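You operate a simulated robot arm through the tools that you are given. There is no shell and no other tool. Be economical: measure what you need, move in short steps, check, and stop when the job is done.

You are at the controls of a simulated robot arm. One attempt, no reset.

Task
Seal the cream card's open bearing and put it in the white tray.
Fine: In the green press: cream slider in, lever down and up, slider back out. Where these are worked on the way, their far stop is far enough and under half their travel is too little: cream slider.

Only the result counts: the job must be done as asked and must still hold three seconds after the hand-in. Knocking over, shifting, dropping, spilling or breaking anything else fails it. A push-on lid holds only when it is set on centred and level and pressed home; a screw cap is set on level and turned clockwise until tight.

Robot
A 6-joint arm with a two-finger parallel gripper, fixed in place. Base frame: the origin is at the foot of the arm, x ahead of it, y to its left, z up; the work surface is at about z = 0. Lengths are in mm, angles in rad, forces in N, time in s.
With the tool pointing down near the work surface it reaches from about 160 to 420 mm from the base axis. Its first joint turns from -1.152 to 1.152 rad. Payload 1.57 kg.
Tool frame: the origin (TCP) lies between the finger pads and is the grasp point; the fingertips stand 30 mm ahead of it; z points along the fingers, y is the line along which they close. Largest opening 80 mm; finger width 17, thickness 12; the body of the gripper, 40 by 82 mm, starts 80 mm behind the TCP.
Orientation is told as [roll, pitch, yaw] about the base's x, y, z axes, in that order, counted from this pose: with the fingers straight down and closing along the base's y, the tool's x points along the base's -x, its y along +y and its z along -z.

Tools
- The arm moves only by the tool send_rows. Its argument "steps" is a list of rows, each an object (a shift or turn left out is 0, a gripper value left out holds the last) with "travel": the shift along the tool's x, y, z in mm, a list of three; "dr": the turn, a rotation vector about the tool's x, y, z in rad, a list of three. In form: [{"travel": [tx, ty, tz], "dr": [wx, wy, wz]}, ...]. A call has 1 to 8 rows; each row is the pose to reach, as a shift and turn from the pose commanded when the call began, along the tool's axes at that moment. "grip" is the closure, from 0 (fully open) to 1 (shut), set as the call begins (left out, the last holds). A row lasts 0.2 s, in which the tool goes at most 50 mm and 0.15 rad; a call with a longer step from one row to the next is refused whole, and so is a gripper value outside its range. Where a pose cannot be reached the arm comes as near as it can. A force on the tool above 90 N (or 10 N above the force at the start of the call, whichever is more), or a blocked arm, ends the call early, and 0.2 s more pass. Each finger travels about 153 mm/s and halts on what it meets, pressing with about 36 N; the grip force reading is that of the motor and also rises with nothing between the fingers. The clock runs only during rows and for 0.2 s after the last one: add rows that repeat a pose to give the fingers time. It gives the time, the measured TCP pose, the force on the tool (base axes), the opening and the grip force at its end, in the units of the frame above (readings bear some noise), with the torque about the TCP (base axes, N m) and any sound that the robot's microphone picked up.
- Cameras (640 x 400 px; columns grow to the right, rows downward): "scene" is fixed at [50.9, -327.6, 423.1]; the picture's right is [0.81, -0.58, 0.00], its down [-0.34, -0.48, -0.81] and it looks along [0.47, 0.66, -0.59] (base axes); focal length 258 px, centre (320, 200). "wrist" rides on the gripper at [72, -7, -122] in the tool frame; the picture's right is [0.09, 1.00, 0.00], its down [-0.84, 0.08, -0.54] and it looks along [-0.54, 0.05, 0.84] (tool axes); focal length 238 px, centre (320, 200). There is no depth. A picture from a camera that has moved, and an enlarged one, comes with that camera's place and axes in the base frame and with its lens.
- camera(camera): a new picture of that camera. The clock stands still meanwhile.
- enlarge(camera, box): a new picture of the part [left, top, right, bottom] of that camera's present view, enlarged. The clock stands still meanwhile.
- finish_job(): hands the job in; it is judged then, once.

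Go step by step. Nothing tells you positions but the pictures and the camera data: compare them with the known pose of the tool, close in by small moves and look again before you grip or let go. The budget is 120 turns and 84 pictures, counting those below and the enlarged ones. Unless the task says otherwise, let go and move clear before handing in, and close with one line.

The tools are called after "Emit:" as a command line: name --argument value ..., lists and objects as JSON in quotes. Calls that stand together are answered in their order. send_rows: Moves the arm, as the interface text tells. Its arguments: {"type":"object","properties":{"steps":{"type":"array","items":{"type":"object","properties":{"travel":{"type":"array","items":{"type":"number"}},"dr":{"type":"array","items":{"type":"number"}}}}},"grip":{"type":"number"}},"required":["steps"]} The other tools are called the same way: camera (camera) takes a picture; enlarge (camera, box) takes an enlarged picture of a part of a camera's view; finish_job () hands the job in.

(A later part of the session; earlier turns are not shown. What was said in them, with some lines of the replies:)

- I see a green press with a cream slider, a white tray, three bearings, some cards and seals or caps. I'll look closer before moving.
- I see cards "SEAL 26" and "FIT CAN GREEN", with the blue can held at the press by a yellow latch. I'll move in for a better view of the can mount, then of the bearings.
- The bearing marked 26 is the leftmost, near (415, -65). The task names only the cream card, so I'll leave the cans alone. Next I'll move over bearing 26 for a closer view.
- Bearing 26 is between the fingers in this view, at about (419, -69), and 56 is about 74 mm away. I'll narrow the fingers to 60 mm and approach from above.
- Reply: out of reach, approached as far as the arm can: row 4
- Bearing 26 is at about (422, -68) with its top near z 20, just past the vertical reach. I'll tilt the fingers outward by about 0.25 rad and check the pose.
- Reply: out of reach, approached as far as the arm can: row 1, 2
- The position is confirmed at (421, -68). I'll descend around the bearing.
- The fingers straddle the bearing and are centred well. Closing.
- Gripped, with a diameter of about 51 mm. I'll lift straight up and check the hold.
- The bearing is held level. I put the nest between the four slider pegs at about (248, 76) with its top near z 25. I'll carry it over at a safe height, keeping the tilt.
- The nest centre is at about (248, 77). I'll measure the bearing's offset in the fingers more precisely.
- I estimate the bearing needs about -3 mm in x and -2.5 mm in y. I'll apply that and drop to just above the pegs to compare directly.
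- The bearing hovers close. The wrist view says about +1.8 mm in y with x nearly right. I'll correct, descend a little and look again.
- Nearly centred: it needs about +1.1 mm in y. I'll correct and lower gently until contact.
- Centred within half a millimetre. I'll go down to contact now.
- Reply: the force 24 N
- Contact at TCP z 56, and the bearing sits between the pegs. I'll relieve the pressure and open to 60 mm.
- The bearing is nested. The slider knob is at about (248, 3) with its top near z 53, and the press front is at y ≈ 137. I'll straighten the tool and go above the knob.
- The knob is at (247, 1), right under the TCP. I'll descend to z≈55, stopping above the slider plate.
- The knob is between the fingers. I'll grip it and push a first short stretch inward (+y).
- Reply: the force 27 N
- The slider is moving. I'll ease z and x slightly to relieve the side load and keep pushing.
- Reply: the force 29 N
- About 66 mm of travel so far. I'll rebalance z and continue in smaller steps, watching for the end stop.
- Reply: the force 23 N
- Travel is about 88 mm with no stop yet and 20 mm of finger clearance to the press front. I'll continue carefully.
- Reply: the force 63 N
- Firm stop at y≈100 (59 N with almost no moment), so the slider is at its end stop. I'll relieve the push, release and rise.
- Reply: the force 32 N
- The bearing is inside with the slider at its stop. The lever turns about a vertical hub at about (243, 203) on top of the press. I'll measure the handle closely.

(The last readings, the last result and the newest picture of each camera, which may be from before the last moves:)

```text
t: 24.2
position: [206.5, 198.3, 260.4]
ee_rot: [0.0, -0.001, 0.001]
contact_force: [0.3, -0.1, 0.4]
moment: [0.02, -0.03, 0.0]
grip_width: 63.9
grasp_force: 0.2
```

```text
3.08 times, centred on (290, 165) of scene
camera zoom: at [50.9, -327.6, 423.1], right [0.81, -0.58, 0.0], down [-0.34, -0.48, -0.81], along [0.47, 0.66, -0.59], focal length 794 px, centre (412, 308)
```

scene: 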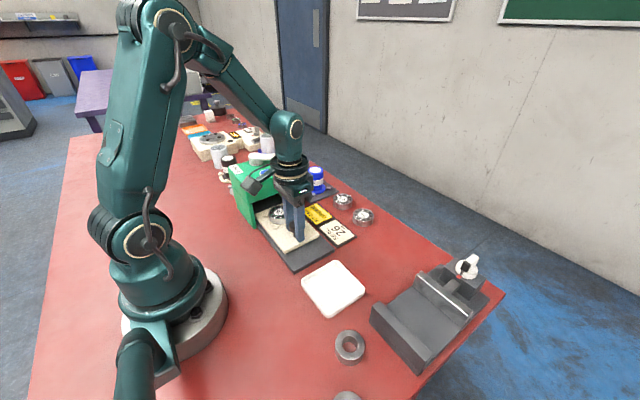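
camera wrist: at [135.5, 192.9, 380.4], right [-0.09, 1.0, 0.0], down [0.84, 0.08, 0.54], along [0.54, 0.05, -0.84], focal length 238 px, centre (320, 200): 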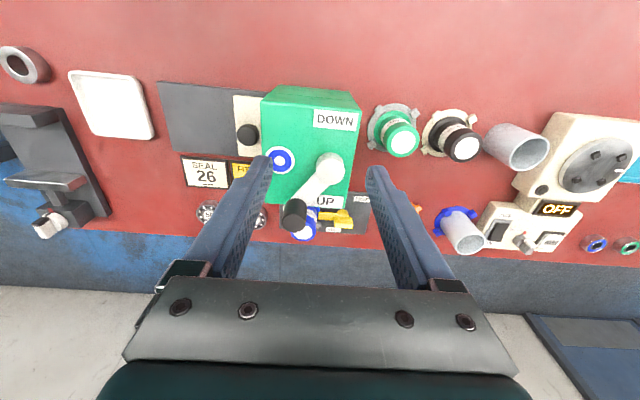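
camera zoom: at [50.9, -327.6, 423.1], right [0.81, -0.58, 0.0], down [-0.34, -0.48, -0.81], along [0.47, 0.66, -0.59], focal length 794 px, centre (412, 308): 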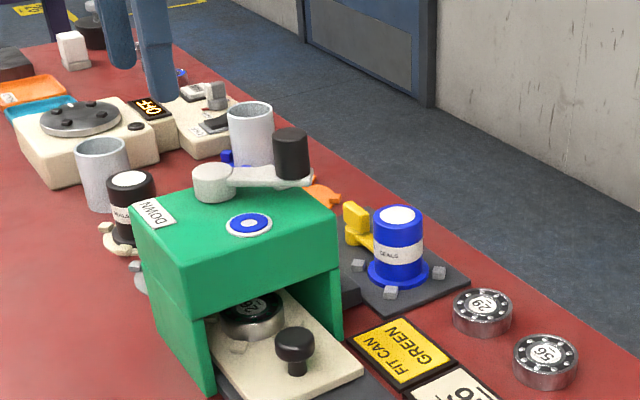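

The handle is at about (297, 176) with its top near z 179, on a 60 mm arm about the hub at (243, 203). I'll move above it and verify.

Emit:
send_rows --steps '[{"travel": [-30, -8, 0]}, {"travel": [-60, -15, 0]}, {"travel": [-90, -21, 10]}, {"travel": [-90, -21, 25]}, {"travel": [-90, -21, 25]}]' --grip 0.35

Emit:
camera --camera "wrist"

```text
t: 25.4
position: [296.5, 176.5, 236.0]
ee_rot: [0.001, -0.001, 0.003]
contact_force: [-0.4, -0.7, -0.1]
moment: [0.02, 0.02, -0.01]
grip_width: 52.1
grasp_force: 0.2
out of reach, approached as far as the arm can: row 3
```

```text
37 pictures are left
camera wrist: at [225.8, 170.8, 355.9], right [-0.09, 1.0, 0.0], down [0.84, 0.08, 0.54], along [0.54, 0.05, -0.84], focal length 238 px, centre (320, 200)
```

wrist: 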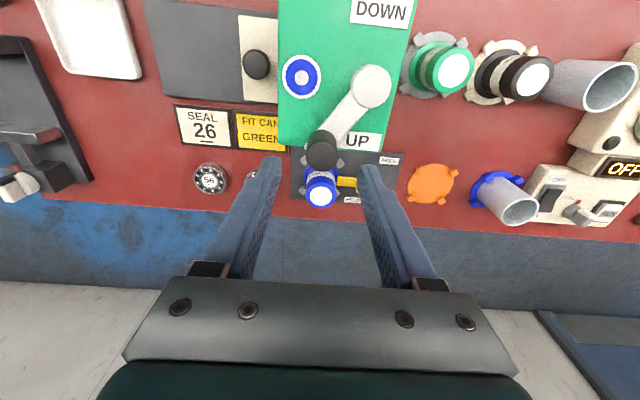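

The handle is confirmed at (297, 178). I'll descend around it and grip.

Emit:
send_rows --steps '[{"travel": [-0.5, 1, 20]}, {"travel": [-0.5, 1, 40]}, {"travel": [-0.5, 1, 54]}, {"travel": [-0.5, 1, 54]}]'

Emit:
enlarge --camera "scene" --box '[210, 80, 370, 210]'

Emit:
camera --camera "wrist"

```text
t: 26.4
position: [298.7, 175.9, 181.2]
ee_rot: [0.0, 0.0, 0.002]
contact_force: [-0.1, 0.0, -0.3]
moment: [-0.02, 0.07, 0.0]
grip_width: 52.2
grasp_force: 0.1
```

```text
3.08 times, centred on (290, 145) of scene
camera zoom: at [50.9, -327.6, 423.1], right [0.81, -0.58, 0.0], down [-0.34, -0.48, -0.81], along [0.47, 0.66, -0.59], focal length 794 px, centre (412, 369)
```

zoom: 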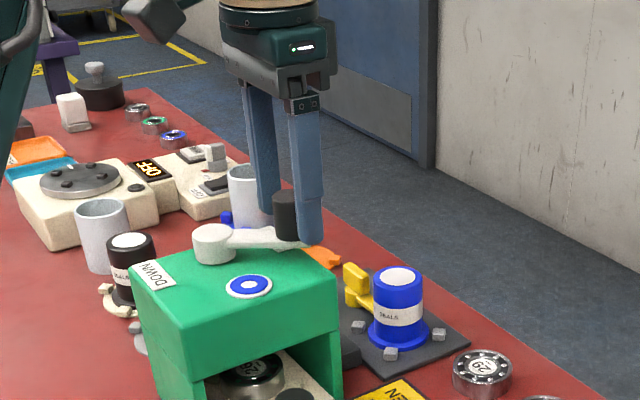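

```text
35 pictures are left
camera wrist: at [226.9, 171.2, 302.6], right [-0.09, 1.0, 0.0], down [0.84, 0.08, 0.54], along [0.54, 0.05, -0.84], focal length 238 px, centre (320, 200)
```

wrist: 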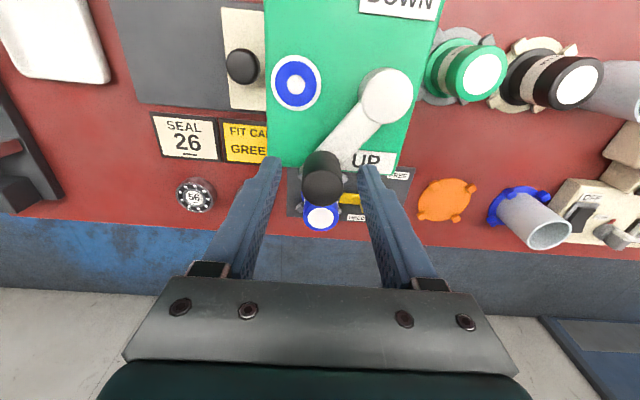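

Straddling well. I'll close, then test a small turn toward -y to find the swing direction.

Emit:
send_rows --steps '[{"travel": [1.5, 0, 0]}, {"travel": [1.5, 0, 0]}]' --grip 1

Emit:
send_rows --steps '[{"travel": [2, -3, 0]}, {"travel": [4, -7, 0]}]'

```text
t: 27.0
position: [297.5, 175.2, 182.2]
ee_rot: [0.002, -0.003, 0.0]
contact_force: [7.0, 2.1, 2.1]
moment: [-0.34, -0.16, -0.25]
grip_width: 26.1
grasp_force: 36.6
```

```text
t: 27.6
position: [291.4, 170.8, 180.3]
ee_rot: [0.003, 0.0, 0.003]
contact_force: [-4.6, 8.7, 11.2]
moment: [-0.25, -0.1, -0.08]
grip_width: 26.0
grasp_force: 37.1
```

It turns toward -y with low force. I'll follow the arc about the hub, turning the wrist along with it.

Emit:
send_rows --steps '[{"travel": [4.3, -5.4, 0], "dr": [0, 0, 0.117]}, {"travel": [9.2, -9.9, 0], "dr": [0, 0, 0.233]}, {"travel": [14.5, -13.9, 0], "dr": [0, 0, 0.349]}]'

Emit:
camera --camera "wrist"

```text
t: 28.4
position: [277.4, 158.3, 181.2]
ee_rot: [0.008, 0.006, -0.349]
contact_force: [-16.3, 27.4, 8.5]
moment: [-0.08, 0.31, 0.23]
grip_width: 26.1
grasp_force: 37.5
```

```text
34 pictures are left
camera wrist: at [208.0, 177.0, 301.6], right [0.25, 0.97, 0.01], down [0.82, -0.22, 0.54], along [0.52, -0.13, -0.84], focal length 238 px, centre (320, 200)
```

wrist: 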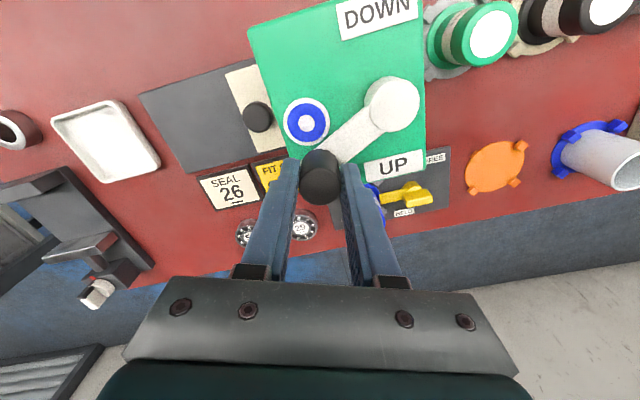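

The lever is turning, with some radial pull, so I'll tighten the arc slightly and continue.

Emit:
send_rows --steps '[{"travel": [8.5, -3.1, 0], "dr": [0, 0, 0.133]}, {"travel": [14.7, -8.4, 0], "dr": [0, 0, 0.273]}, {"travel": [21.5, -12.9, 0], "dr": [0, 0, 0.412]}, {"travel": [28.9, -16.4, 0], "dr": [0, 0, 0.552]}, {"travel": [36.7, -18.8, 0], "dr": [0, 0, 0.69]}]'

Emit:
camera --camera "wrist"

```text
t: 29.6
position: [238.5, 151.9, 179.6]
ee_rot: [0.003, 0.008, -1.038]
contact_force: [2.4, 32.1, 2.5]
moment: [0.24, 0.46, 0.19]
grip_width: 26.4
grasp_force: 36.9
```

```text
33 pictures are left
camera wrist: at [195.5, 211.2, 301.5], right [0.81, 0.58, 0.01], down [0.49, -0.69, 0.54], along [0.32, -0.43, -0.84], focal length 238 px, centre (320, 200)
```

wrist: 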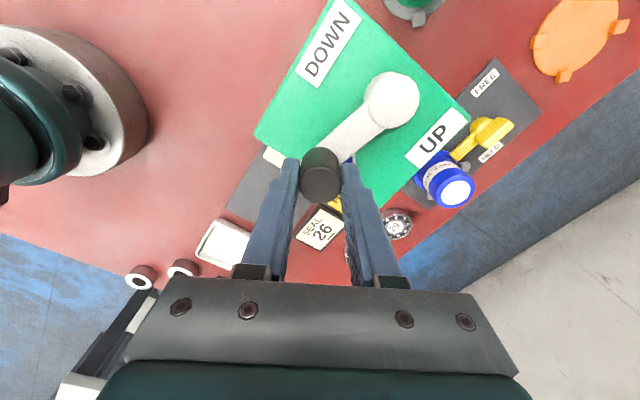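

The lever is at about -97° and still free. I'll shift the path inward a bit and continue toward DOWN.

Emit:
send_rows --steps '[{"travel": [9.2, -4.0, 0], "dr": [0, 0, 0.14]}, {"travel": [15.6, -9.5, 0], "dr": [0, 0, 0.28]}, {"travel": [22.8, -14.1, 0], "dr": [0, 0, 0.42]}, {"travel": [30.6, -17.6, 0], "dr": [0, 0, 0.56]}]'

Emit:
camera --camera "wrist"

```text
t: 30.4
position: [230.5, 161.4, 184.0]
ee_rot: [0.065, -0.004, -1.444]
contact_force: [53.7, 5.2, -9.2]
moment: [-0.33, -0.05, -0.02]
grip_width: 26.6
grasp_force: 37.5
stopped in row 4: the force on the tool passed its limit at 92 N (the readings are from after the stop); the commanded pose is now the measured one
```

```text
32 pictures are left
camera wrist: at [207.5, 232.7, 304.5], right [0.97, 0.22, 0.06], down [0.15, -0.82, 0.55], along [0.17, -0.52, -0.83], focal length 238 px, centre (320, 200)
```

wrist: 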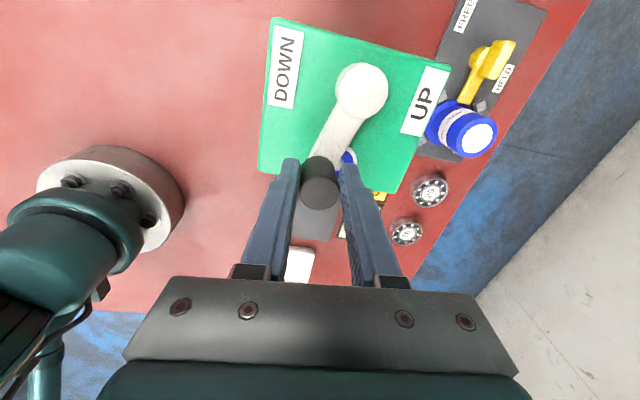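

The force rose sharply near -108°. I'll check whether this is the end stop.

Emit:
enlarge --camera "scene" --box '[210, 80, 370, 210]'

Emit:
enlarge --camera "wrist" --box '[240, 10, 470, 230]'

```text
3.08 times, centred on (290, 145) of scene
camera zoom: at [50.9, -327.6, 423.1], right [0.81, -0.58, 0.0], down [-0.34, -0.48, -0.81], along [0.47, 0.66, -0.59], focal length 794 px, centre (412, 369)
```

zoom: 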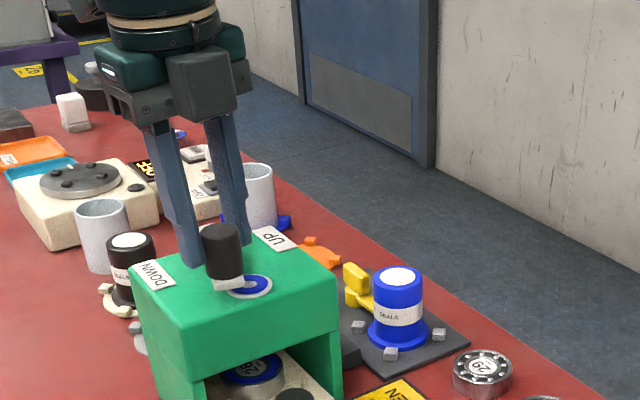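

```text
1.82 times, centred on (355, 120) of wrist
camera zoom: at [207.5, 232.7, 304.5], right [0.97, 0.22, 0.06], down [0.15, -0.82, 0.55], along [0.17, -0.52, -0.83], focal length 433 px, centre (256, 346)
```

zoom: 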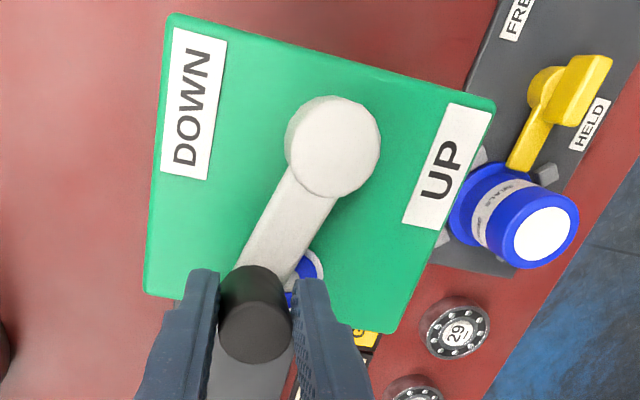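

The bearing in the press now shows a blue seal and the lever is against its stop. I'll level the tool slightly, then swing the lever back UP along the arc.

Emit:
send_rows --steps '[{"travel": [0, 1, 1.5], "dr": [0.008, -0.06, 0]}]'

Emit:
send_rows --steps '[{"travel": [-4.3, 6, 0], "dr": [0, 0, -0.14]}, {"travel": [-7.3, 14, 0], "dr": [0, 0, -0.28]}, {"travel": [-8.6, 22.5, 0], "dr": [0, 0, -0.42]}, {"travel": [-8.1, 31.3, 0], "dr": [0, 0, -0.56]}]'

```text
t: 30.8
position: [230.6, 162.2, 183.1]
ee_rot: [0.057, -0.059, -1.442]
contact_force: [45.3, 4.7, 15.4]
moment: [0.99, -0.1, 0.18]
grip_width: 26.7
grasp_force: 37.2
```

```text
t: 31.8
position: [257.2, 158.3, 181.7]
ee_rot: [-0.009, -0.072, -0.882]
contact_force: [-2.7, 17.4, -10.9]
moment: [0.73, -0.63, 0.01]
grip_width: 26.1
grasp_force: 37.2
```

It is swinging back freely. I'll fix the small tilt and continue to the UP stop.

Emit:
send_rows --steps '[{"travel": [0, 0, 0], "dr": [0, 0.068, 0]}]'

Emit:
send_rows --steps '[{"travel": [-5, 8.7, 0], "dr": [0, 0, -0.145]}, {"travel": [-7.9, 18.1, 0], "dr": [0, 0, -0.29]}, {"travel": [-9.3, 27.8, 0], "dr": [0, 0, -0.435]}, {"travel": [-9.1, 37.6, 0], "dr": [0, 0, -0.58]}]'

Emit:
camera --camera "wrist"

```text
t: 32.2
position: [258.3, 155.9, 183.6]
ee_rot: [-0.005, -0.01, -0.885]
contact_force: [4.6, 4.8, -7.0]
moment: [-0.29, -1.18, -0.26]
grip_width: 26.2
grasp_force: 36.8
```

```text
t: 33.2
position: [294.3, 173.9, 184.2]
ee_rot: [-0.004, -0.001, -0.303]
contact_force: [-1.3, 1.6, 3.8]
moment: [0.66, 0.11, 0.04]
grip_width: 25.5
grasp_force: 36.4
```

```text
29 pictures are left
camera wrist: at [223.2, 191.2, 304.1], right [0.21, 0.98, -0.01], down [0.82, -0.17, 0.54], along [0.53, -0.12, -0.84], focal length 238 px, centre (320, 200)
```

wrist: 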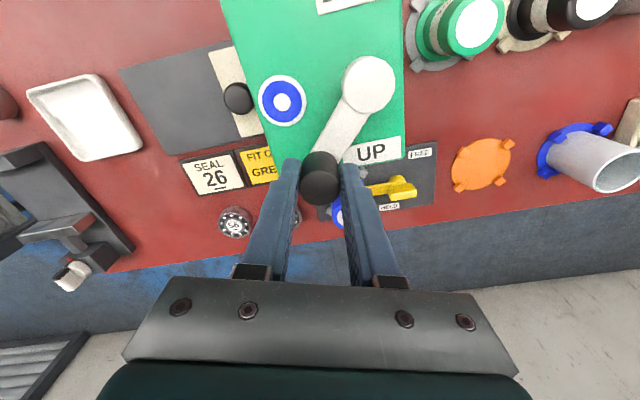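

Nearly back at UP. I'll push the last bit to the stop.

Emit:
send_rows --steps '[{"travel": [-2.5, 5.5, 0], "dr": [0, 0, -0.1]}, {"travel": [-3.5, 9, 0], "dr": [0, 0, -0.15]}, {"travel": [-4, 12, 0], "dr": [0, 0, -0.2]}]'

Emit:
enlarge --camera "scene" --box '[210, 80, 370, 210]'

```text
t: 34.0
position: [300.1, 179.7, 182.5]
ee_rot: [-0.024, 0.006, -0.105]
contact_force: [-19.2, -35.5, 14.3]
moment: [0.16, -0.07, -0.43]
grip_width: 26.4
grasp_force: 37.5
```

```text
3.08 times, centred on (290, 145) of scene
camera zoom: at [50.8, -327.7, 423.1], right [0.81, -0.58, 0.0], down [-0.34, -0.48, -0.81], along [0.47, 0.66, -0.59], focal length 794 px, centre (412, 369)
```

zoom: 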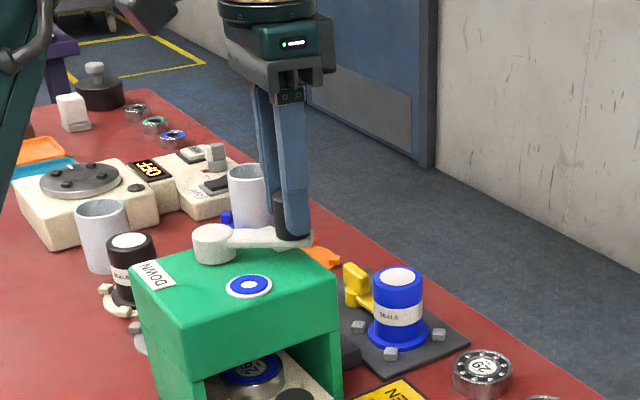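

The lever is back at the UP stop. I'll relieve it, release and rise clear.

Emit:
send_rows --steps '[{"travel": [0.5, -2.5, 0]}, {"travel": [0.5, -2.5, 0]}]' --grip 0.4

Emit:
send_rows --steps '[{"travel": [0, 0, -20]}, {"travel": [0, 0, -45]}, {"travel": [0, -20, -55]}, {"travel": [20, -65, -55], "dr": [0, 0, -0.1]}, {"travel": [50, -80, -55], "dr": [0, 0, -0.1]}]'

Emit:
camera --camera "wrist"

Emit:
enlarge --camera "scene" --box '[210, 100, 370, 230]'

```text
t: 34.6
position: [300.1, 180.8, 183.1]
ee_rot: [-0.007, -0.002, -0.102]
contact_force: [-0.4, 0.2, 0.6]
moment: [-0.01, 0.01, -0.01]
grip_width: 48.1
grasp_force: 0.1
```

```text
t: 35.8
position: [242.3, 108.2, 237.7]
ee_rot: [-0.007, -0.003, -0.005]
contact_force: [-0.5, 0.4, 1.1]
moment: [0.01, -0.01, 0.01]
grip_width: 47.8
grasp_force: 0.0
```

```text
27 pictures are left
camera wrist: at [169.9, 103.9, 358.6], right [-0.09, 1.0, -0.01], down [0.84, 0.08, 0.54], along [0.54, 0.04, -0.84], focal length 238 px, centre (320, 200)
```

wrist: 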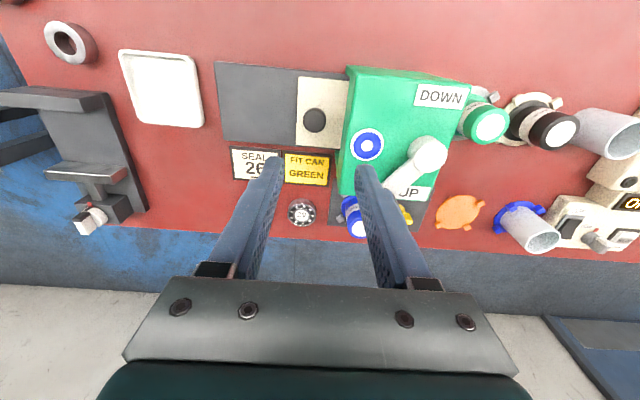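

```text
3.08 times, centred on (290, 165) of scene
camera zoom: at [50.9, -327.6, 423.1], right [0.81, -0.58, 0.0], down [-0.34, -0.48, -0.81], along [0.47, 0.66, -0.59], focal length 794 px, centre (412, 308)
```

zoom: 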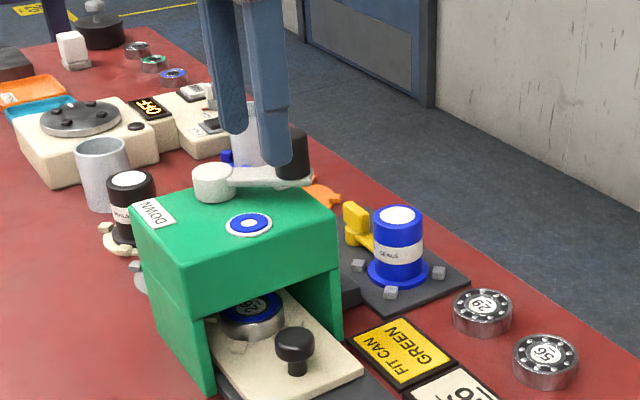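

Sealed in blue and the lever is UP. Next I'll return to the slider knob at (247, 100.5).

Emit:
send_rows --steps '[{"travel": [-3, -8.5, 35]}, {"travel": [-5, -8.5, 80]}, {"travel": [-5, -8.5, 115]}, {"travel": [-5, -8.5, 115]}]' --grip 0.48

Emit:
camera --camera "wrist"

```text
t: 36.8
position: [247.1, 98.5, 121.6]
ee_rot: [-0.009, 0.0, -0.007]
contact_force: [0.4, -0.6, 0.6]
moment: [0.0, 0.04, -0.01]
grip_width: 41.7
grasp_force: 0.1
```

```text
25 pictures are left
camera wrist: at [175.0, 95.7, 242.3], right [-0.09, 1.0, -0.01], down [0.84, 0.08, 0.54], along [0.54, 0.04, -0.84], focal length 238 px, centre (320, 200)
```

wrist: 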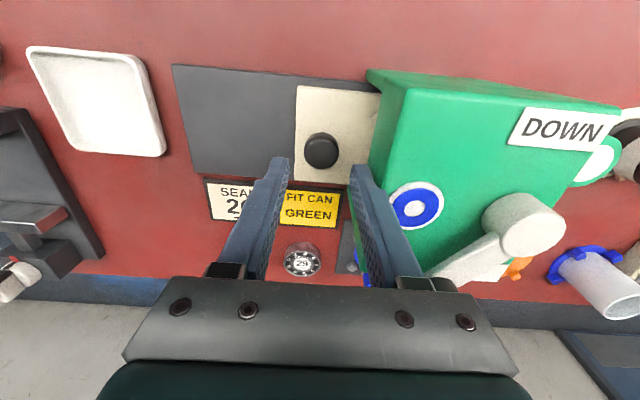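

Aligned. I'll descend, grip the knob and begin pulling the slider out.

Emit:
send_rows --steps '[{"travel": [0, 1, 25]}, {"travel": [0, 1, 50]}, {"travel": [0, 1, 66]}, {"travel": [0, 1, 66]}]'

Emit:
send_rows --steps '[{"travel": [0, 0, 0]}, {"travel": [0, 0, 0]}]' --grip 1

Emit:
send_rows --steps '[{"travel": [0, -5, 0]}, {"travel": [0, -15, 0]}, {"travel": [0, -25, 0]}, {"travel": [0, -35, 0]}, {"travel": [0, -45, 0]}]'

```text
t: 37.2
position: [247.8, 101.8, 117.9]
ee_rot: [0.002, -0.01, -0.002]
contact_force: [-4.1, -4.2, 14.2]
moment: [0.49, 0.16, 0.21]
grip_width: 38.2
grasp_force: 0.1
stopped in row 1: the force on the tool passed its limit at 156 N (the readings are from after the stop); the commanded pose is now the measured one
```

```text
t: 37.8
position: [247.5, 101.4, 116.5]
ee_rot: [0.001, -0.007, -0.003]
contact_force: [-0.1, -0.2, 0.5]
moment: [-0.01, -0.02, 0.0]
grip_width: 0.0
grasp_force: 21.3
```

```text
t: 39.0
position: [246.0, 54.8, 116.9]
ee_rot: [0.002, -0.009, -0.002]
contact_force: [0.3, 0.5, 0.8]
moment: [0.01, 0.0, 0.0]
grip_width: 0.0
grasp_force: 21.3
```

The fingertip struck something on the way down, probably the press's front top edge, and the grip closed on air. I'll check nothing shifted.

Emit:
camera --camera "scene"

Emit:
enlarge --camera "scene" --box '[210, 100, 370, 230]'

Emit:
camera --camera "wrist"

```text
24 pictures are left
```

scene: 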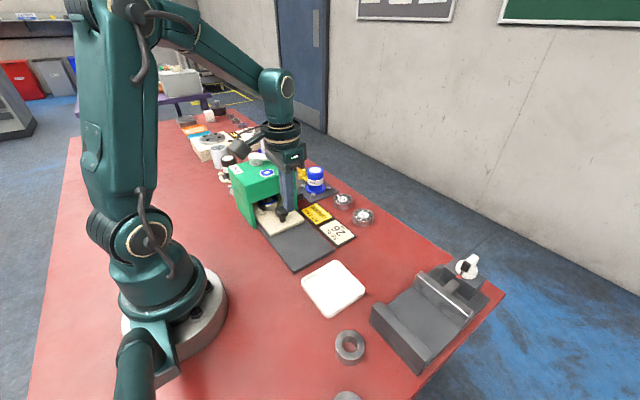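

```text
3.08 times, centred on (290, 165) of scene
camera zoom: at [50.9, -327.6, 423.1], right [0.81, -0.58, 0.0], down [-0.34, -0.48, -0.81], along [0.47, 0.66, -0.59], focal length 794 px, centre (412, 308)
```

zoom: 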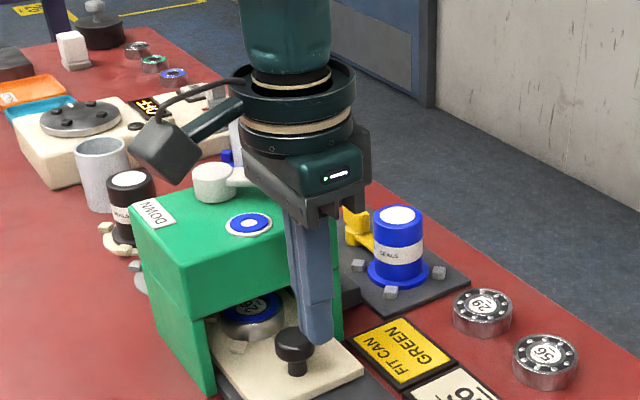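

```text
22 pictures are left
camera wrist: at [173.6, 50.5, 236.4], right [-0.09, 1.0, 0.0], down [0.83, 0.07, 0.55], along [0.55, 0.05, -0.84], focal length 238 px, centre (320, 200)
```

wrist: 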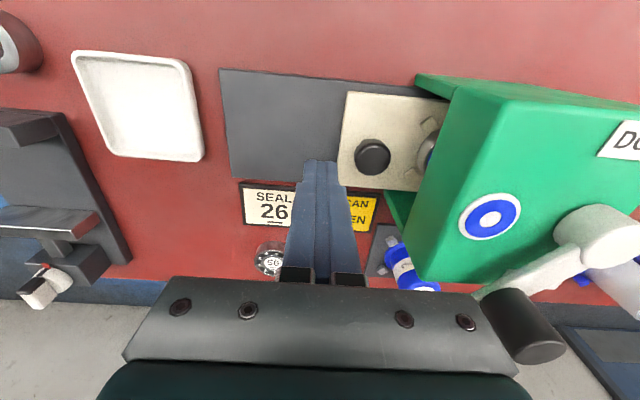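

Nothing moved. The gap between knob and press is too tight for a finger, so I'll yaw the gripper +90° to hold the knob from the ±x sides.

Emit:
send_rows --steps '[{"travel": [0, 0, -10], "dr": [0, 0, -0.14]}, {"travel": [0, 0, -20], "dr": [0, 0, -0.28]}, {"travel": [0, 0, -20], "dr": [0, 0, -0.42]}, {"travel": [0, 0, -20], "dr": [0, 0, -0.56]}, {"travel": [0, 0, -20], "dr": [0, 0, -0.7]}, {"travel": [0, 0, -20], "dr": [0, 0, -0.84]}, {"travel": [0, 0, -20], "dr": [0, 0, -0.98]}, {"travel": [0, 0, -20], "dr": [0, 0, -1.12]}]' --grip 0.35

Emit:
send_rows --steps '[{"dr": [0, 0, -0.15]}, {"dr": [0, 0, -0.3]}, {"dr": [0, 0, -0.45]}, {"dr": [0, 0, -0.45]}]'

Emit:
camera --camera "wrist"

```text
t: 40.8
position: [247.5, 57.1, 135.6]
ee_rot: [-0.007, -0.006, 1.12]
contact_force: [0.3, -0.3, -0.1]
moment: [0.02, -0.02, -0.02]
grip_width: 52.2
grasp_force: 0.1
```

```text
t: 41.8
position: [246.7, 57.3, 136.8]
ee_rot: [-0.008, -0.002, 1.571]
contact_force: [-0.1, -0.9, -0.5]
moment: [0.02, -0.02, 0.0]
grip_width: 52.1
grasp_force: 0.0
```

```text
21 pictures are left
camera wrist: at [253.1, -13.9, 257.4], right [-1.0, -0.09, -0.01], down [-0.08, 0.84, 0.54], along [-0.04, 0.54, -0.84], focal length 238 px, centre (320, 200)
```

wrist: 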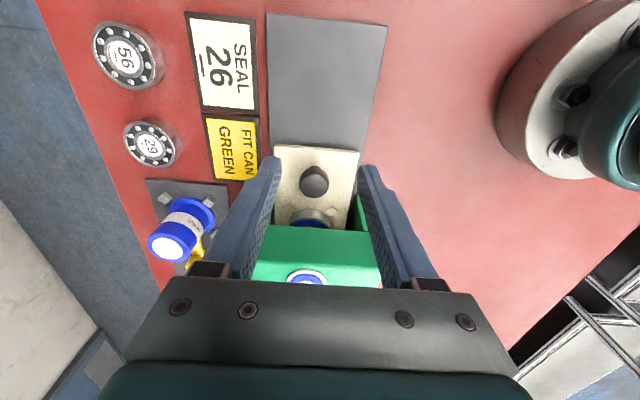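

Now I'll move over the knob and descend with the fingers on its ±x sides.

Emit:
send_rows --steps '[{"travel": [-21, -1, 15]}, {"travel": [-42, -1, 30]}, {"travel": [-42, -1, 30]}]'

Emit:
camera --camera "wrist"

```text
t: 42.6
position: [246.8, 98.1, 106.3]
ee_rot: [-0.011, -0.001, 1.568]
contact_force: [-0.8, 0.0, 0.1]
moment: [-0.01, -0.02, 0.01]
grip_width: 51.8
grasp_force: 0.1
```

```text
20 pictures are left
camera wrist: at [253.7, 27.3, 227.5], right [-1.0, -0.09, -0.01], down [-0.08, 0.84, 0.54], along [-0.04, 0.54, -0.84], focal length 238 px, centre (320, 200)
```

wrist: 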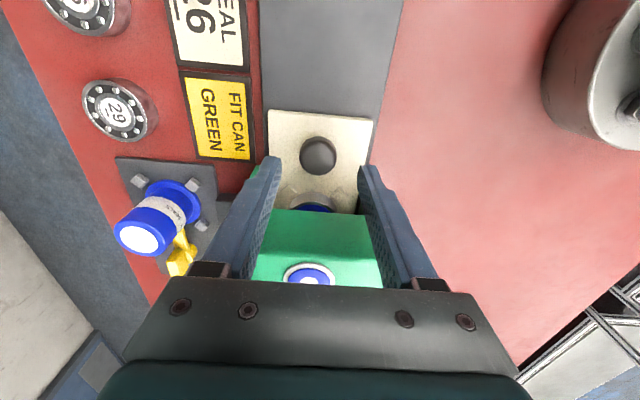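

The knob is right under the TCP. Descending to grip.

Emit:
send_rows --steps '[{"travel": [0, -1, 20]}, {"travel": [0, -1, 40]}, {"travel": [0, -1, 51]}, {"travel": [0, -1, 51]}]'

```text
t: 43.6
position: [249.4, 98.6, 57.0]
ee_rot: [-0.008, -0.001, 1.567]
contact_force: [0.1, 0.9, 0.2]
moment: [-0.01, 0.02, 0.01]
grip_width: 52.0
grasp_force: 0.0
```

Emit:
send_rows --steps '[{"travel": [0, 0, 1]}, {"travel": [0, 0, 1]}]' --grip 1

Emit:
camera --camera "wrist"

```text
t: 44.2
position: [250.6, 99.2, 56.7]
ee_rot: [-0.008, -0.001, 1.571]
contact_force: [-6.3, -2.1, 28.8]
moment: [0.01, 0.15, 0.0]
grip_width: 29.5
grasp_force: 39.3
```

```text
19 pictures are left
camera wrist: at [255.4, 28.9, 176.7], right [-1.0, -0.09, -0.01], down [-0.08, 0.84, 0.54], along [-0.04, 0.54, -0.84], focal length 238 px, centre (320, 200)
```

wrist: 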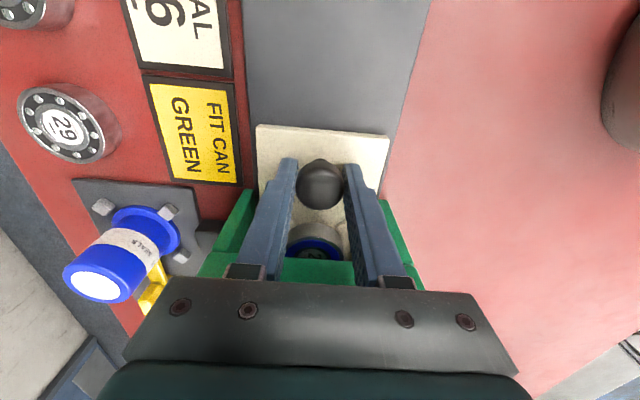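

Gripped at 29.5 mm. I'll pull the slider out.

Emit:
send_rows --steps '[{"travel": [5, 0, -1]}, {"travel": [14, 0, -1]}, {"travel": [24, 0, -1]}, {"travel": [34, 0, -1]}, {"travel": [44, 0, -1]}]'

Emit:
send_rows --steps '[{"travel": [10, 0, 0]}, {"travel": [20, 0, 0]}, {"travel": [30, 0, 0]}, {"travel": [40, 0, 0]}, {"travel": [47, 0, 0]}]'

Emit:
enlarge --camera "scene" --box '[210, 130, 370, 280]'

```text
t: 45.4
position: [251.3, 53.3, 56.6]
ee_rot: [-0.011, -0.006, 1.567]
contact_force: [10.5, 0.6, -3.6]
moment: [0.08, -0.13, 0.01]
grip_width: 29.4
grasp_force: 39.0
```

```text
t: 46.6
position: [250.4, 7.6, 54.9]
ee_rot: [-0.013, -0.001, 1.57]
contact_force: [9.3, 0.2, 27.7]
moment: [0.04, -0.17, -0.01]
grip_width: 29.6
grasp_force: 38.6
```

```text
2.67 times, centred on (290, 205) of scene
camera zoom: at [50.8, -327.6, 423.1], right [0.81, -0.58, 0.0], down [-0.34, -0.48, -0.81], along [0.47, 0.66, -0.59], focal length 688 px, centre (400, 187)
```

zoom: 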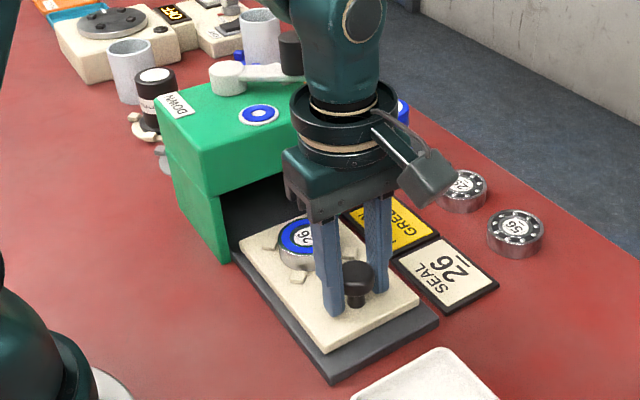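

Almost out, with the sealed bearing riding along. I'll pull to the outer stop.

Emit:
send_rows --steps '[{"travel": [3, 0, -1]}, {"travel": [6, 0, -1]}, {"travel": [9, 0, -1]}]'

```text
t: 47.4
position: [249.1, -1.9, 56.3]
ee_rot: [-0.011, -0.007, 1.566]
contact_force: [15.6, 16.2, -23.4]
moment: [0.19, -0.07, 0.03]
grip_width: 29.5
grasp_force: 39.4
```

At the outer stop. I'll release the knob, rise and move over the sealed bearing.

Emit:
send_rows --steps '[{"travel": [-1.5, 0, 0.5]}, {"travel": [-1.5, 0, 0.5]}]' --grip 0.3

Emit:
send_rows --steps '[{"travel": [0, 0, -20]}, {"travel": [0, 0, -50]}, {"travel": [-25, 0, -70]}, {"travel": [-50, 0, -70]}, {"travel": [-77, 0, -60]}, {"travel": [-77, 0, -60]}]'

Emit:
camera --camera "wrist"

Emit:
enlarge --camera "scene" --box '[210, 130, 370, 280]'

```text
t: 48.0
position: [249.7, -0.7, 56.1]
ee_rot: [-0.007, 0.001, 1.567]
contact_force: [-0.5, -0.7, -1.2]
moment: [0.03, 0.0, 0.0]
grip_width: 56.3
grasp_force: 0.0
```

```text
t: 49.4
position: [249.5, 76.3, 117.4]
ee_rot: [-0.01, -0.001, 1.568]
contact_force: [0.5, -0.1, 0.5]
moment: [0.02, -0.03, -0.02]
grip_width: 56.2
grasp_force: 0.1
```

```text
17 pictures are left
camera wrist: at [255.2, 6.7, 238.1], right [-1.0, -0.09, -0.01], down [-0.08, 0.84, 0.54], along [-0.04, 0.54, -0.84], focal length 238 px, centre (320, 200)
```

wrist: 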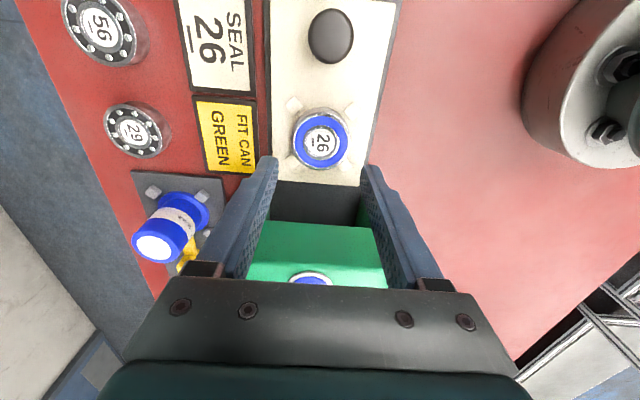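

```text
2.67 times, centred on (290, 205) of scene
camera zoom: at [50.9, -327.6, 423.1], right [0.81, -0.58, 0.0], down [-0.34, -0.48, -0.81], along [0.47, 0.66, -0.59], focal length 688 px, centre (400, 187)
```

zoom: 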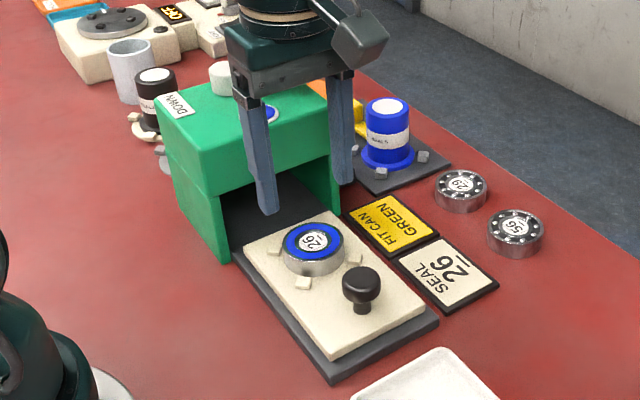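

The sealed bearing 26 is at about (250, 75). I'll descend so the fingertips reach about mid-height of it.

Emit:
send_rows --steps '[{"travel": [1.5, 0, 25]}, {"travel": [1.5, 0, 45]}, {"travel": [1.5, 0, 59]}, {"travel": [1.5, 0, 59]}]'

Emit:
camera --camera "wrist"

Emit:
enlarge --camera "scene" --box '[230, 160, 350, 270]'

```text
t: 50.4
position: [249.3, 76.5, 56.5]
ee_rot: [-0.01, -0.002, 1.568]
contact_force: [-0.6, -0.5, 0.0]
moment: [0.0, 0.0, 0.0]
grip_width: 55.8
grasp_force: 0.1
```

```text
15 pictures are left
camera wrist: at [255.2, 6.1, 177.0], right [-1.0, -0.09, -0.01], down [-0.08, 0.84, 0.54], along [-0.04, 0.54, -0.84], focal length 238 px, centre (320, 200)
```

wrist: 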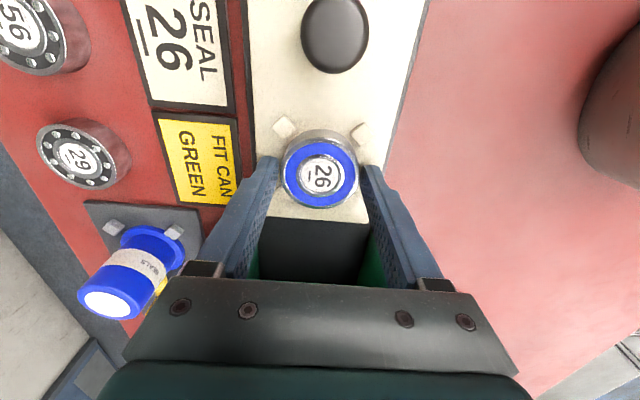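

```text
3.64 times, centred on (290, 215) of scene
camera zoom: at [50.9, -327.6, 423.1], right [0.81, -0.58, 0.0], down [-0.34, -0.48, -0.81], along [0.47, 0.66, -0.59], focal length 938 px, centre (429, 146)
```

zoom: 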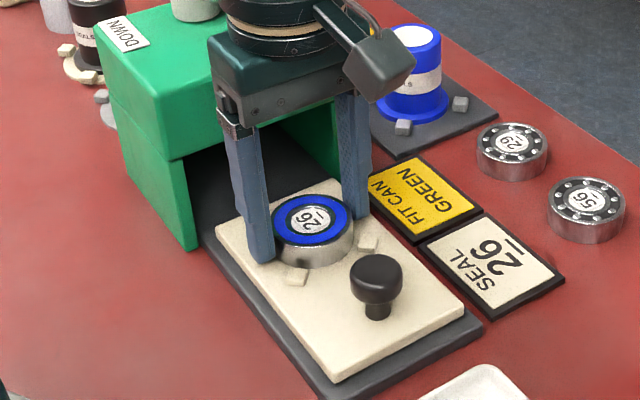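

Well placed. I'll shift 1.5 mm and close on the bearing, then lift a little.

Emit:
send_rows --steps '[{"travel": [1.5, 0, 0]}, {"travel": [1.5, 0, 0]}]'

Emit:
send_rows --steps '[{"travel": [0, 0, 0]}, {"travel": [0, 0, 0]}]' --grip 1

Emit:
send_rows --steps '[{"travel": [0, 0, -8]}, {"travel": [0, 0, -25]}, {"travel": [0, 0, -50]}, {"travel": [0, 0, -70]}]'

Emit:
camera --camera "wrist"

```text
t: 51.0
position: [251.1, 74.1, 57.7]
ee_rot: [-0.01, -0.004, 1.567]
contact_force: [0.5, -0.3, 0.6]
moment: [-0.02, 0.0, 0.01]
grip_width: 55.7
grasp_force: 0.0
```

```text
t: 51.6
position: [249.7, 74.5, 56.7]
ee_rot: [-0.009, -0.001, 1.568]
contact_force: [0.4, -0.9, 0.2]
moment: [0.01, 0.02, 0.02]
grip_width: 50.7
grasp_force: 36.1
```

```text
t: 52.6
position: [248.1, 73.1, 126.6]
ee_rot: [-0.009, -0.002, 1.568]
contact_force: [0.3, 1.1, -1.6]
moment: [-0.03, 0.0, -0.03]
grip_width: 50.8
grasp_force: 36.4
```

```text
13 pictures are left
camera wrist: at [254.2, 3.4, 247.5], right [-1.0, -0.09, -0.01], down [-0.08, 0.84, 0.54], along [-0.04, 0.54, -0.84], focal length 238 px, centre (320, 200)
```

wrist: 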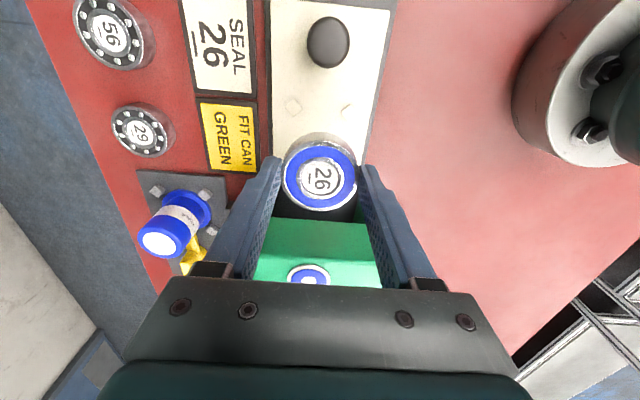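

The bearing is held securely. I'll carry it to the tray, centred at about (243, -110), yawing 45° so the fingers have room to open.

Emit:
send_rows --steps '[{"travel": [30, 1, 0], "dr": [0, 0, 0.13]}, {"travel": [62, 2, 0], "dr": [0, 0, 0.26]}, {"travel": [94, 3, 0], "dr": [0, 0, 0.39]}, {"travel": [126, 4, 0], "dr": [0, 0, 0.52]}, {"travel": [156, 5, 0], "dr": [0, 0, 0.65]}, {"travel": [183, 5, 0], "dr": [0, 0, 0.78]}, {"travel": [183, 5, 0], "dr": [0, 0, 0.78]}]'

Emit:
camera --camera "wrist"

Emit:
camera --camera "scene"

```text
t: 54.2
position: [243.9, -107.4, 126.1]
ee_rot: [-0.005, -0.008, 0.788]
contact_force: [0.0, -0.2, -0.6]
moment: [-0.01, -0.04, -0.02]
grip_width: 50.8
grasp_force: 35.5
```

```text
12 pictures are left
camera wrist: at [196.4, -162.3, 245.3], right [-0.77, 0.64, -0.01], down [0.53, 0.65, 0.55], along [0.35, 0.42, -0.84], focal length 238 px, centre (320, 200)
```

wrist: 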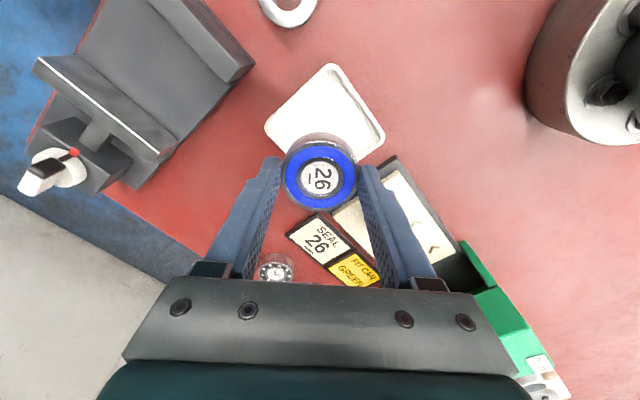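

```text
11 pictures are left
```

scene: 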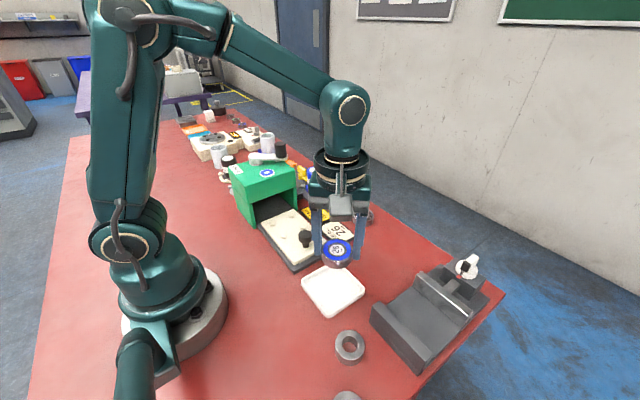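

The tray centre measures about (241, -103). I'll shift slightly, descend partway and check.

Emit:
send_rows --steps '[{"travel": [-2, 2, 25]}, {"travel": [-2, 2, 50]}, {"travel": [-2, 2, 68]}, {"travel": [-2, 2, 68]}]'

Emit:
camera --camera "wrist"

Emit:
enlarge --camera "scene" --box '[280, 220, 390, 330]'

```text
t: 55.2
position: [244.9, -104.6, 57.6]
ee_rot: [-0.005, -0.007, 0.79]
contact_force: [0.8, 0.6, -1.4]
moment: [0.02, -0.03, -0.03]
grip_width: 50.9
grasp_force: 36.4
```

```text
10 pictures are left
camera wrist: at [197.1, -158.6, 177.7], right [-0.77, 0.64, -0.01], down [0.53, 0.65, 0.55], along [0.35, 0.42, -0.84], focal length 238 px, centre (320, 200)
```

wrist: 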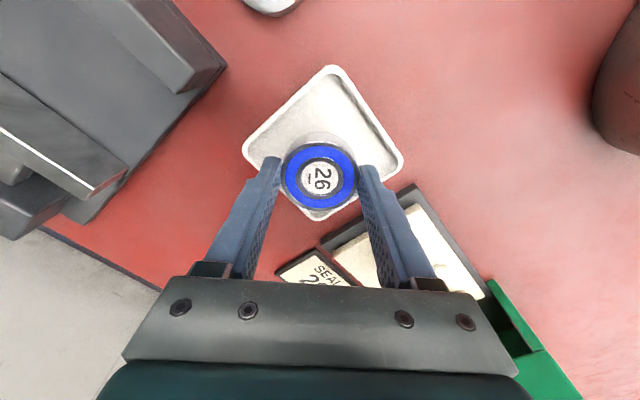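

```text
3.64 times, centred on (335, 275) of scene
camera zoom: at [50.9, -327.6, 423.1], right [0.81, -0.58, 0.0], down [-0.34, -0.48, -0.81], along [0.47, 0.66, -0.59], focal length 938 px, centre (266, -73)
```

zoom: 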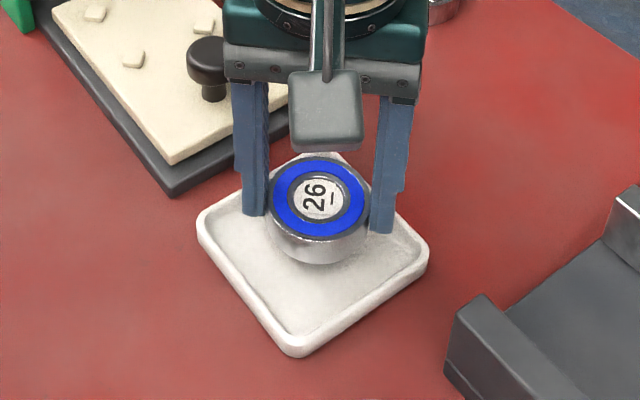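

Centred over the tray. Lowering gently to contact.

Emit:
send_rows --steps '[{"travel": [0, 0, 6]}, {"travel": [0, 0, 11]}, {"travel": [0, 0, 15]}, {"travel": [0, 0, 15]}]'

```text
t: 56.2
position: [244.8, -104.9, 44.4]
ee_rot: [-0.005, -0.007, 0.79]
contact_force: [-0.4, 0.8, -1.3]
moment: [-0.02, 0.01, 0.03]
grip_width: 50.9
grasp_force: 35.9
```

Emit:
send_rows --steps '[{"travel": [0, 0, 2]}, {"travel": [0, 0, 3]}, {"travel": [0, 0, 3]}]'

```text
t: 57.0
position: [243.6, -105.8, 40.3]
ee_rot: [-0.007, -0.006, 0.788]
contact_force: [-0.1, -0.5, -1.4]
moment: [0.0, -0.02, 0.02]
grip_width: 51.0
grasp_force: 35.8
```

Emit:
send_rows --steps '[{"travel": [0, 0, 1]}, {"travel": [0, 0, 2]}, {"travel": [0, 0, 2]}]'

Emit:
enlarge --camera "scene" --box '[280, 220, 390, 330]'

```text
t: 57.8
position: [244.5, -105.0, 39.2]
ee_rot: [-0.005, -0.008, 0.788]
contact_force: [-0.7, 1.4, 6.7]
moment: [0.06, 0.25, -0.04]
grip_width: 50.8
grasp_force: 36.1
```

```text
3.64 times, centred on (335, 275) of scene
camera zoom: at [50.9, -327.6, 423.1], right [0.81, -0.58, 0.0], down [-0.34, -0.48, -0.81], along [0.47, 0.66, -0.59], focal length 938 px, centre (266, -73)
```

zoom: 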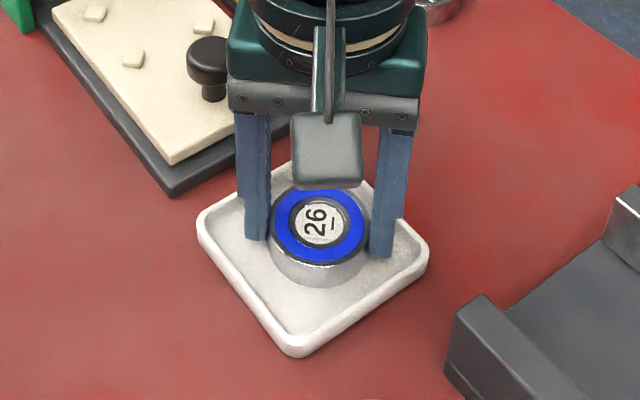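

Contact with the tray floor (7 N), well inside the rim. I'll open modestly and rise clear.

Emit:
send_rows --steps '[{"travel": [0, 0, -0.3]}, {"travel": [0, 0, -0.3]}]' --grip 0.27

Emit:
send_rows --steps '[{"travel": [0, 0, -15]}, {"travel": [0, 0, -50]}, {"travel": [0, 0, -95]}, {"travel": [0, 0, -140]}]'

Emit:
camera --camera "scene"

Emit:
enlarge --camera "scene" --box '[210, 130, 390, 330]'

```text
t: 58.4
position: [244.6, -106.7, 40.2]
ee_rot: [-0.007, -0.007, 0.786]
contact_force: [0.0, 0.0, -0.1]
moment: [-0.01, 0.0, 0.0]
grip_width: 58.1
grasp_force: 0.0
```

```text
t: 59.4
position: [242.4, -105.6, 178.9]
ee_rot: [-0.005, -0.007, 0.787]
contact_force: [0.7, -0.2, 0.4]
moment: [0.0, 0.02, -0.03]
grip_width: 58.5
grasp_force: 0.2
```

```text
7 pictures are left
```

scene: 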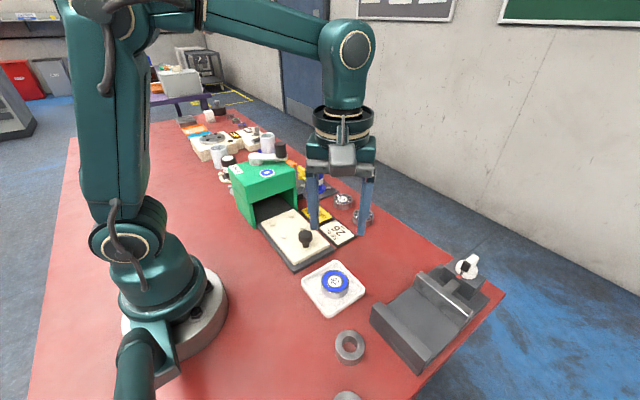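

```text
2.00 times, centred on (300, 230) of scene
camera zoom: at [50.9, -327.6, 423.1], right [0.81, -0.58, 0.0], down [-0.34, -0.48, -0.81], along [0.47, 0.66, -0.59], focal length 516 px, centre (360, 140)
```

zoom: 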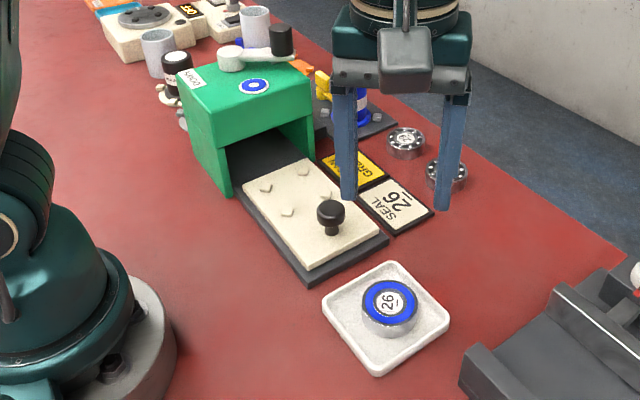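

Bearing 26 is sealed and lies flat in the white tray, the slider is out, the lever is up, and the gripper is clear. Handing in.

Emit:
finish_job

```text
The job is handed in.
```

I sealed bearing 26 in the press and left it in the white tray, but its seal is blue: I didn't act on the yellow "FIT CAN GREEN" card, because the task named only the cream card. On the way, a finger bumped the press's front edge once, and nothing looked shifted afterwards.
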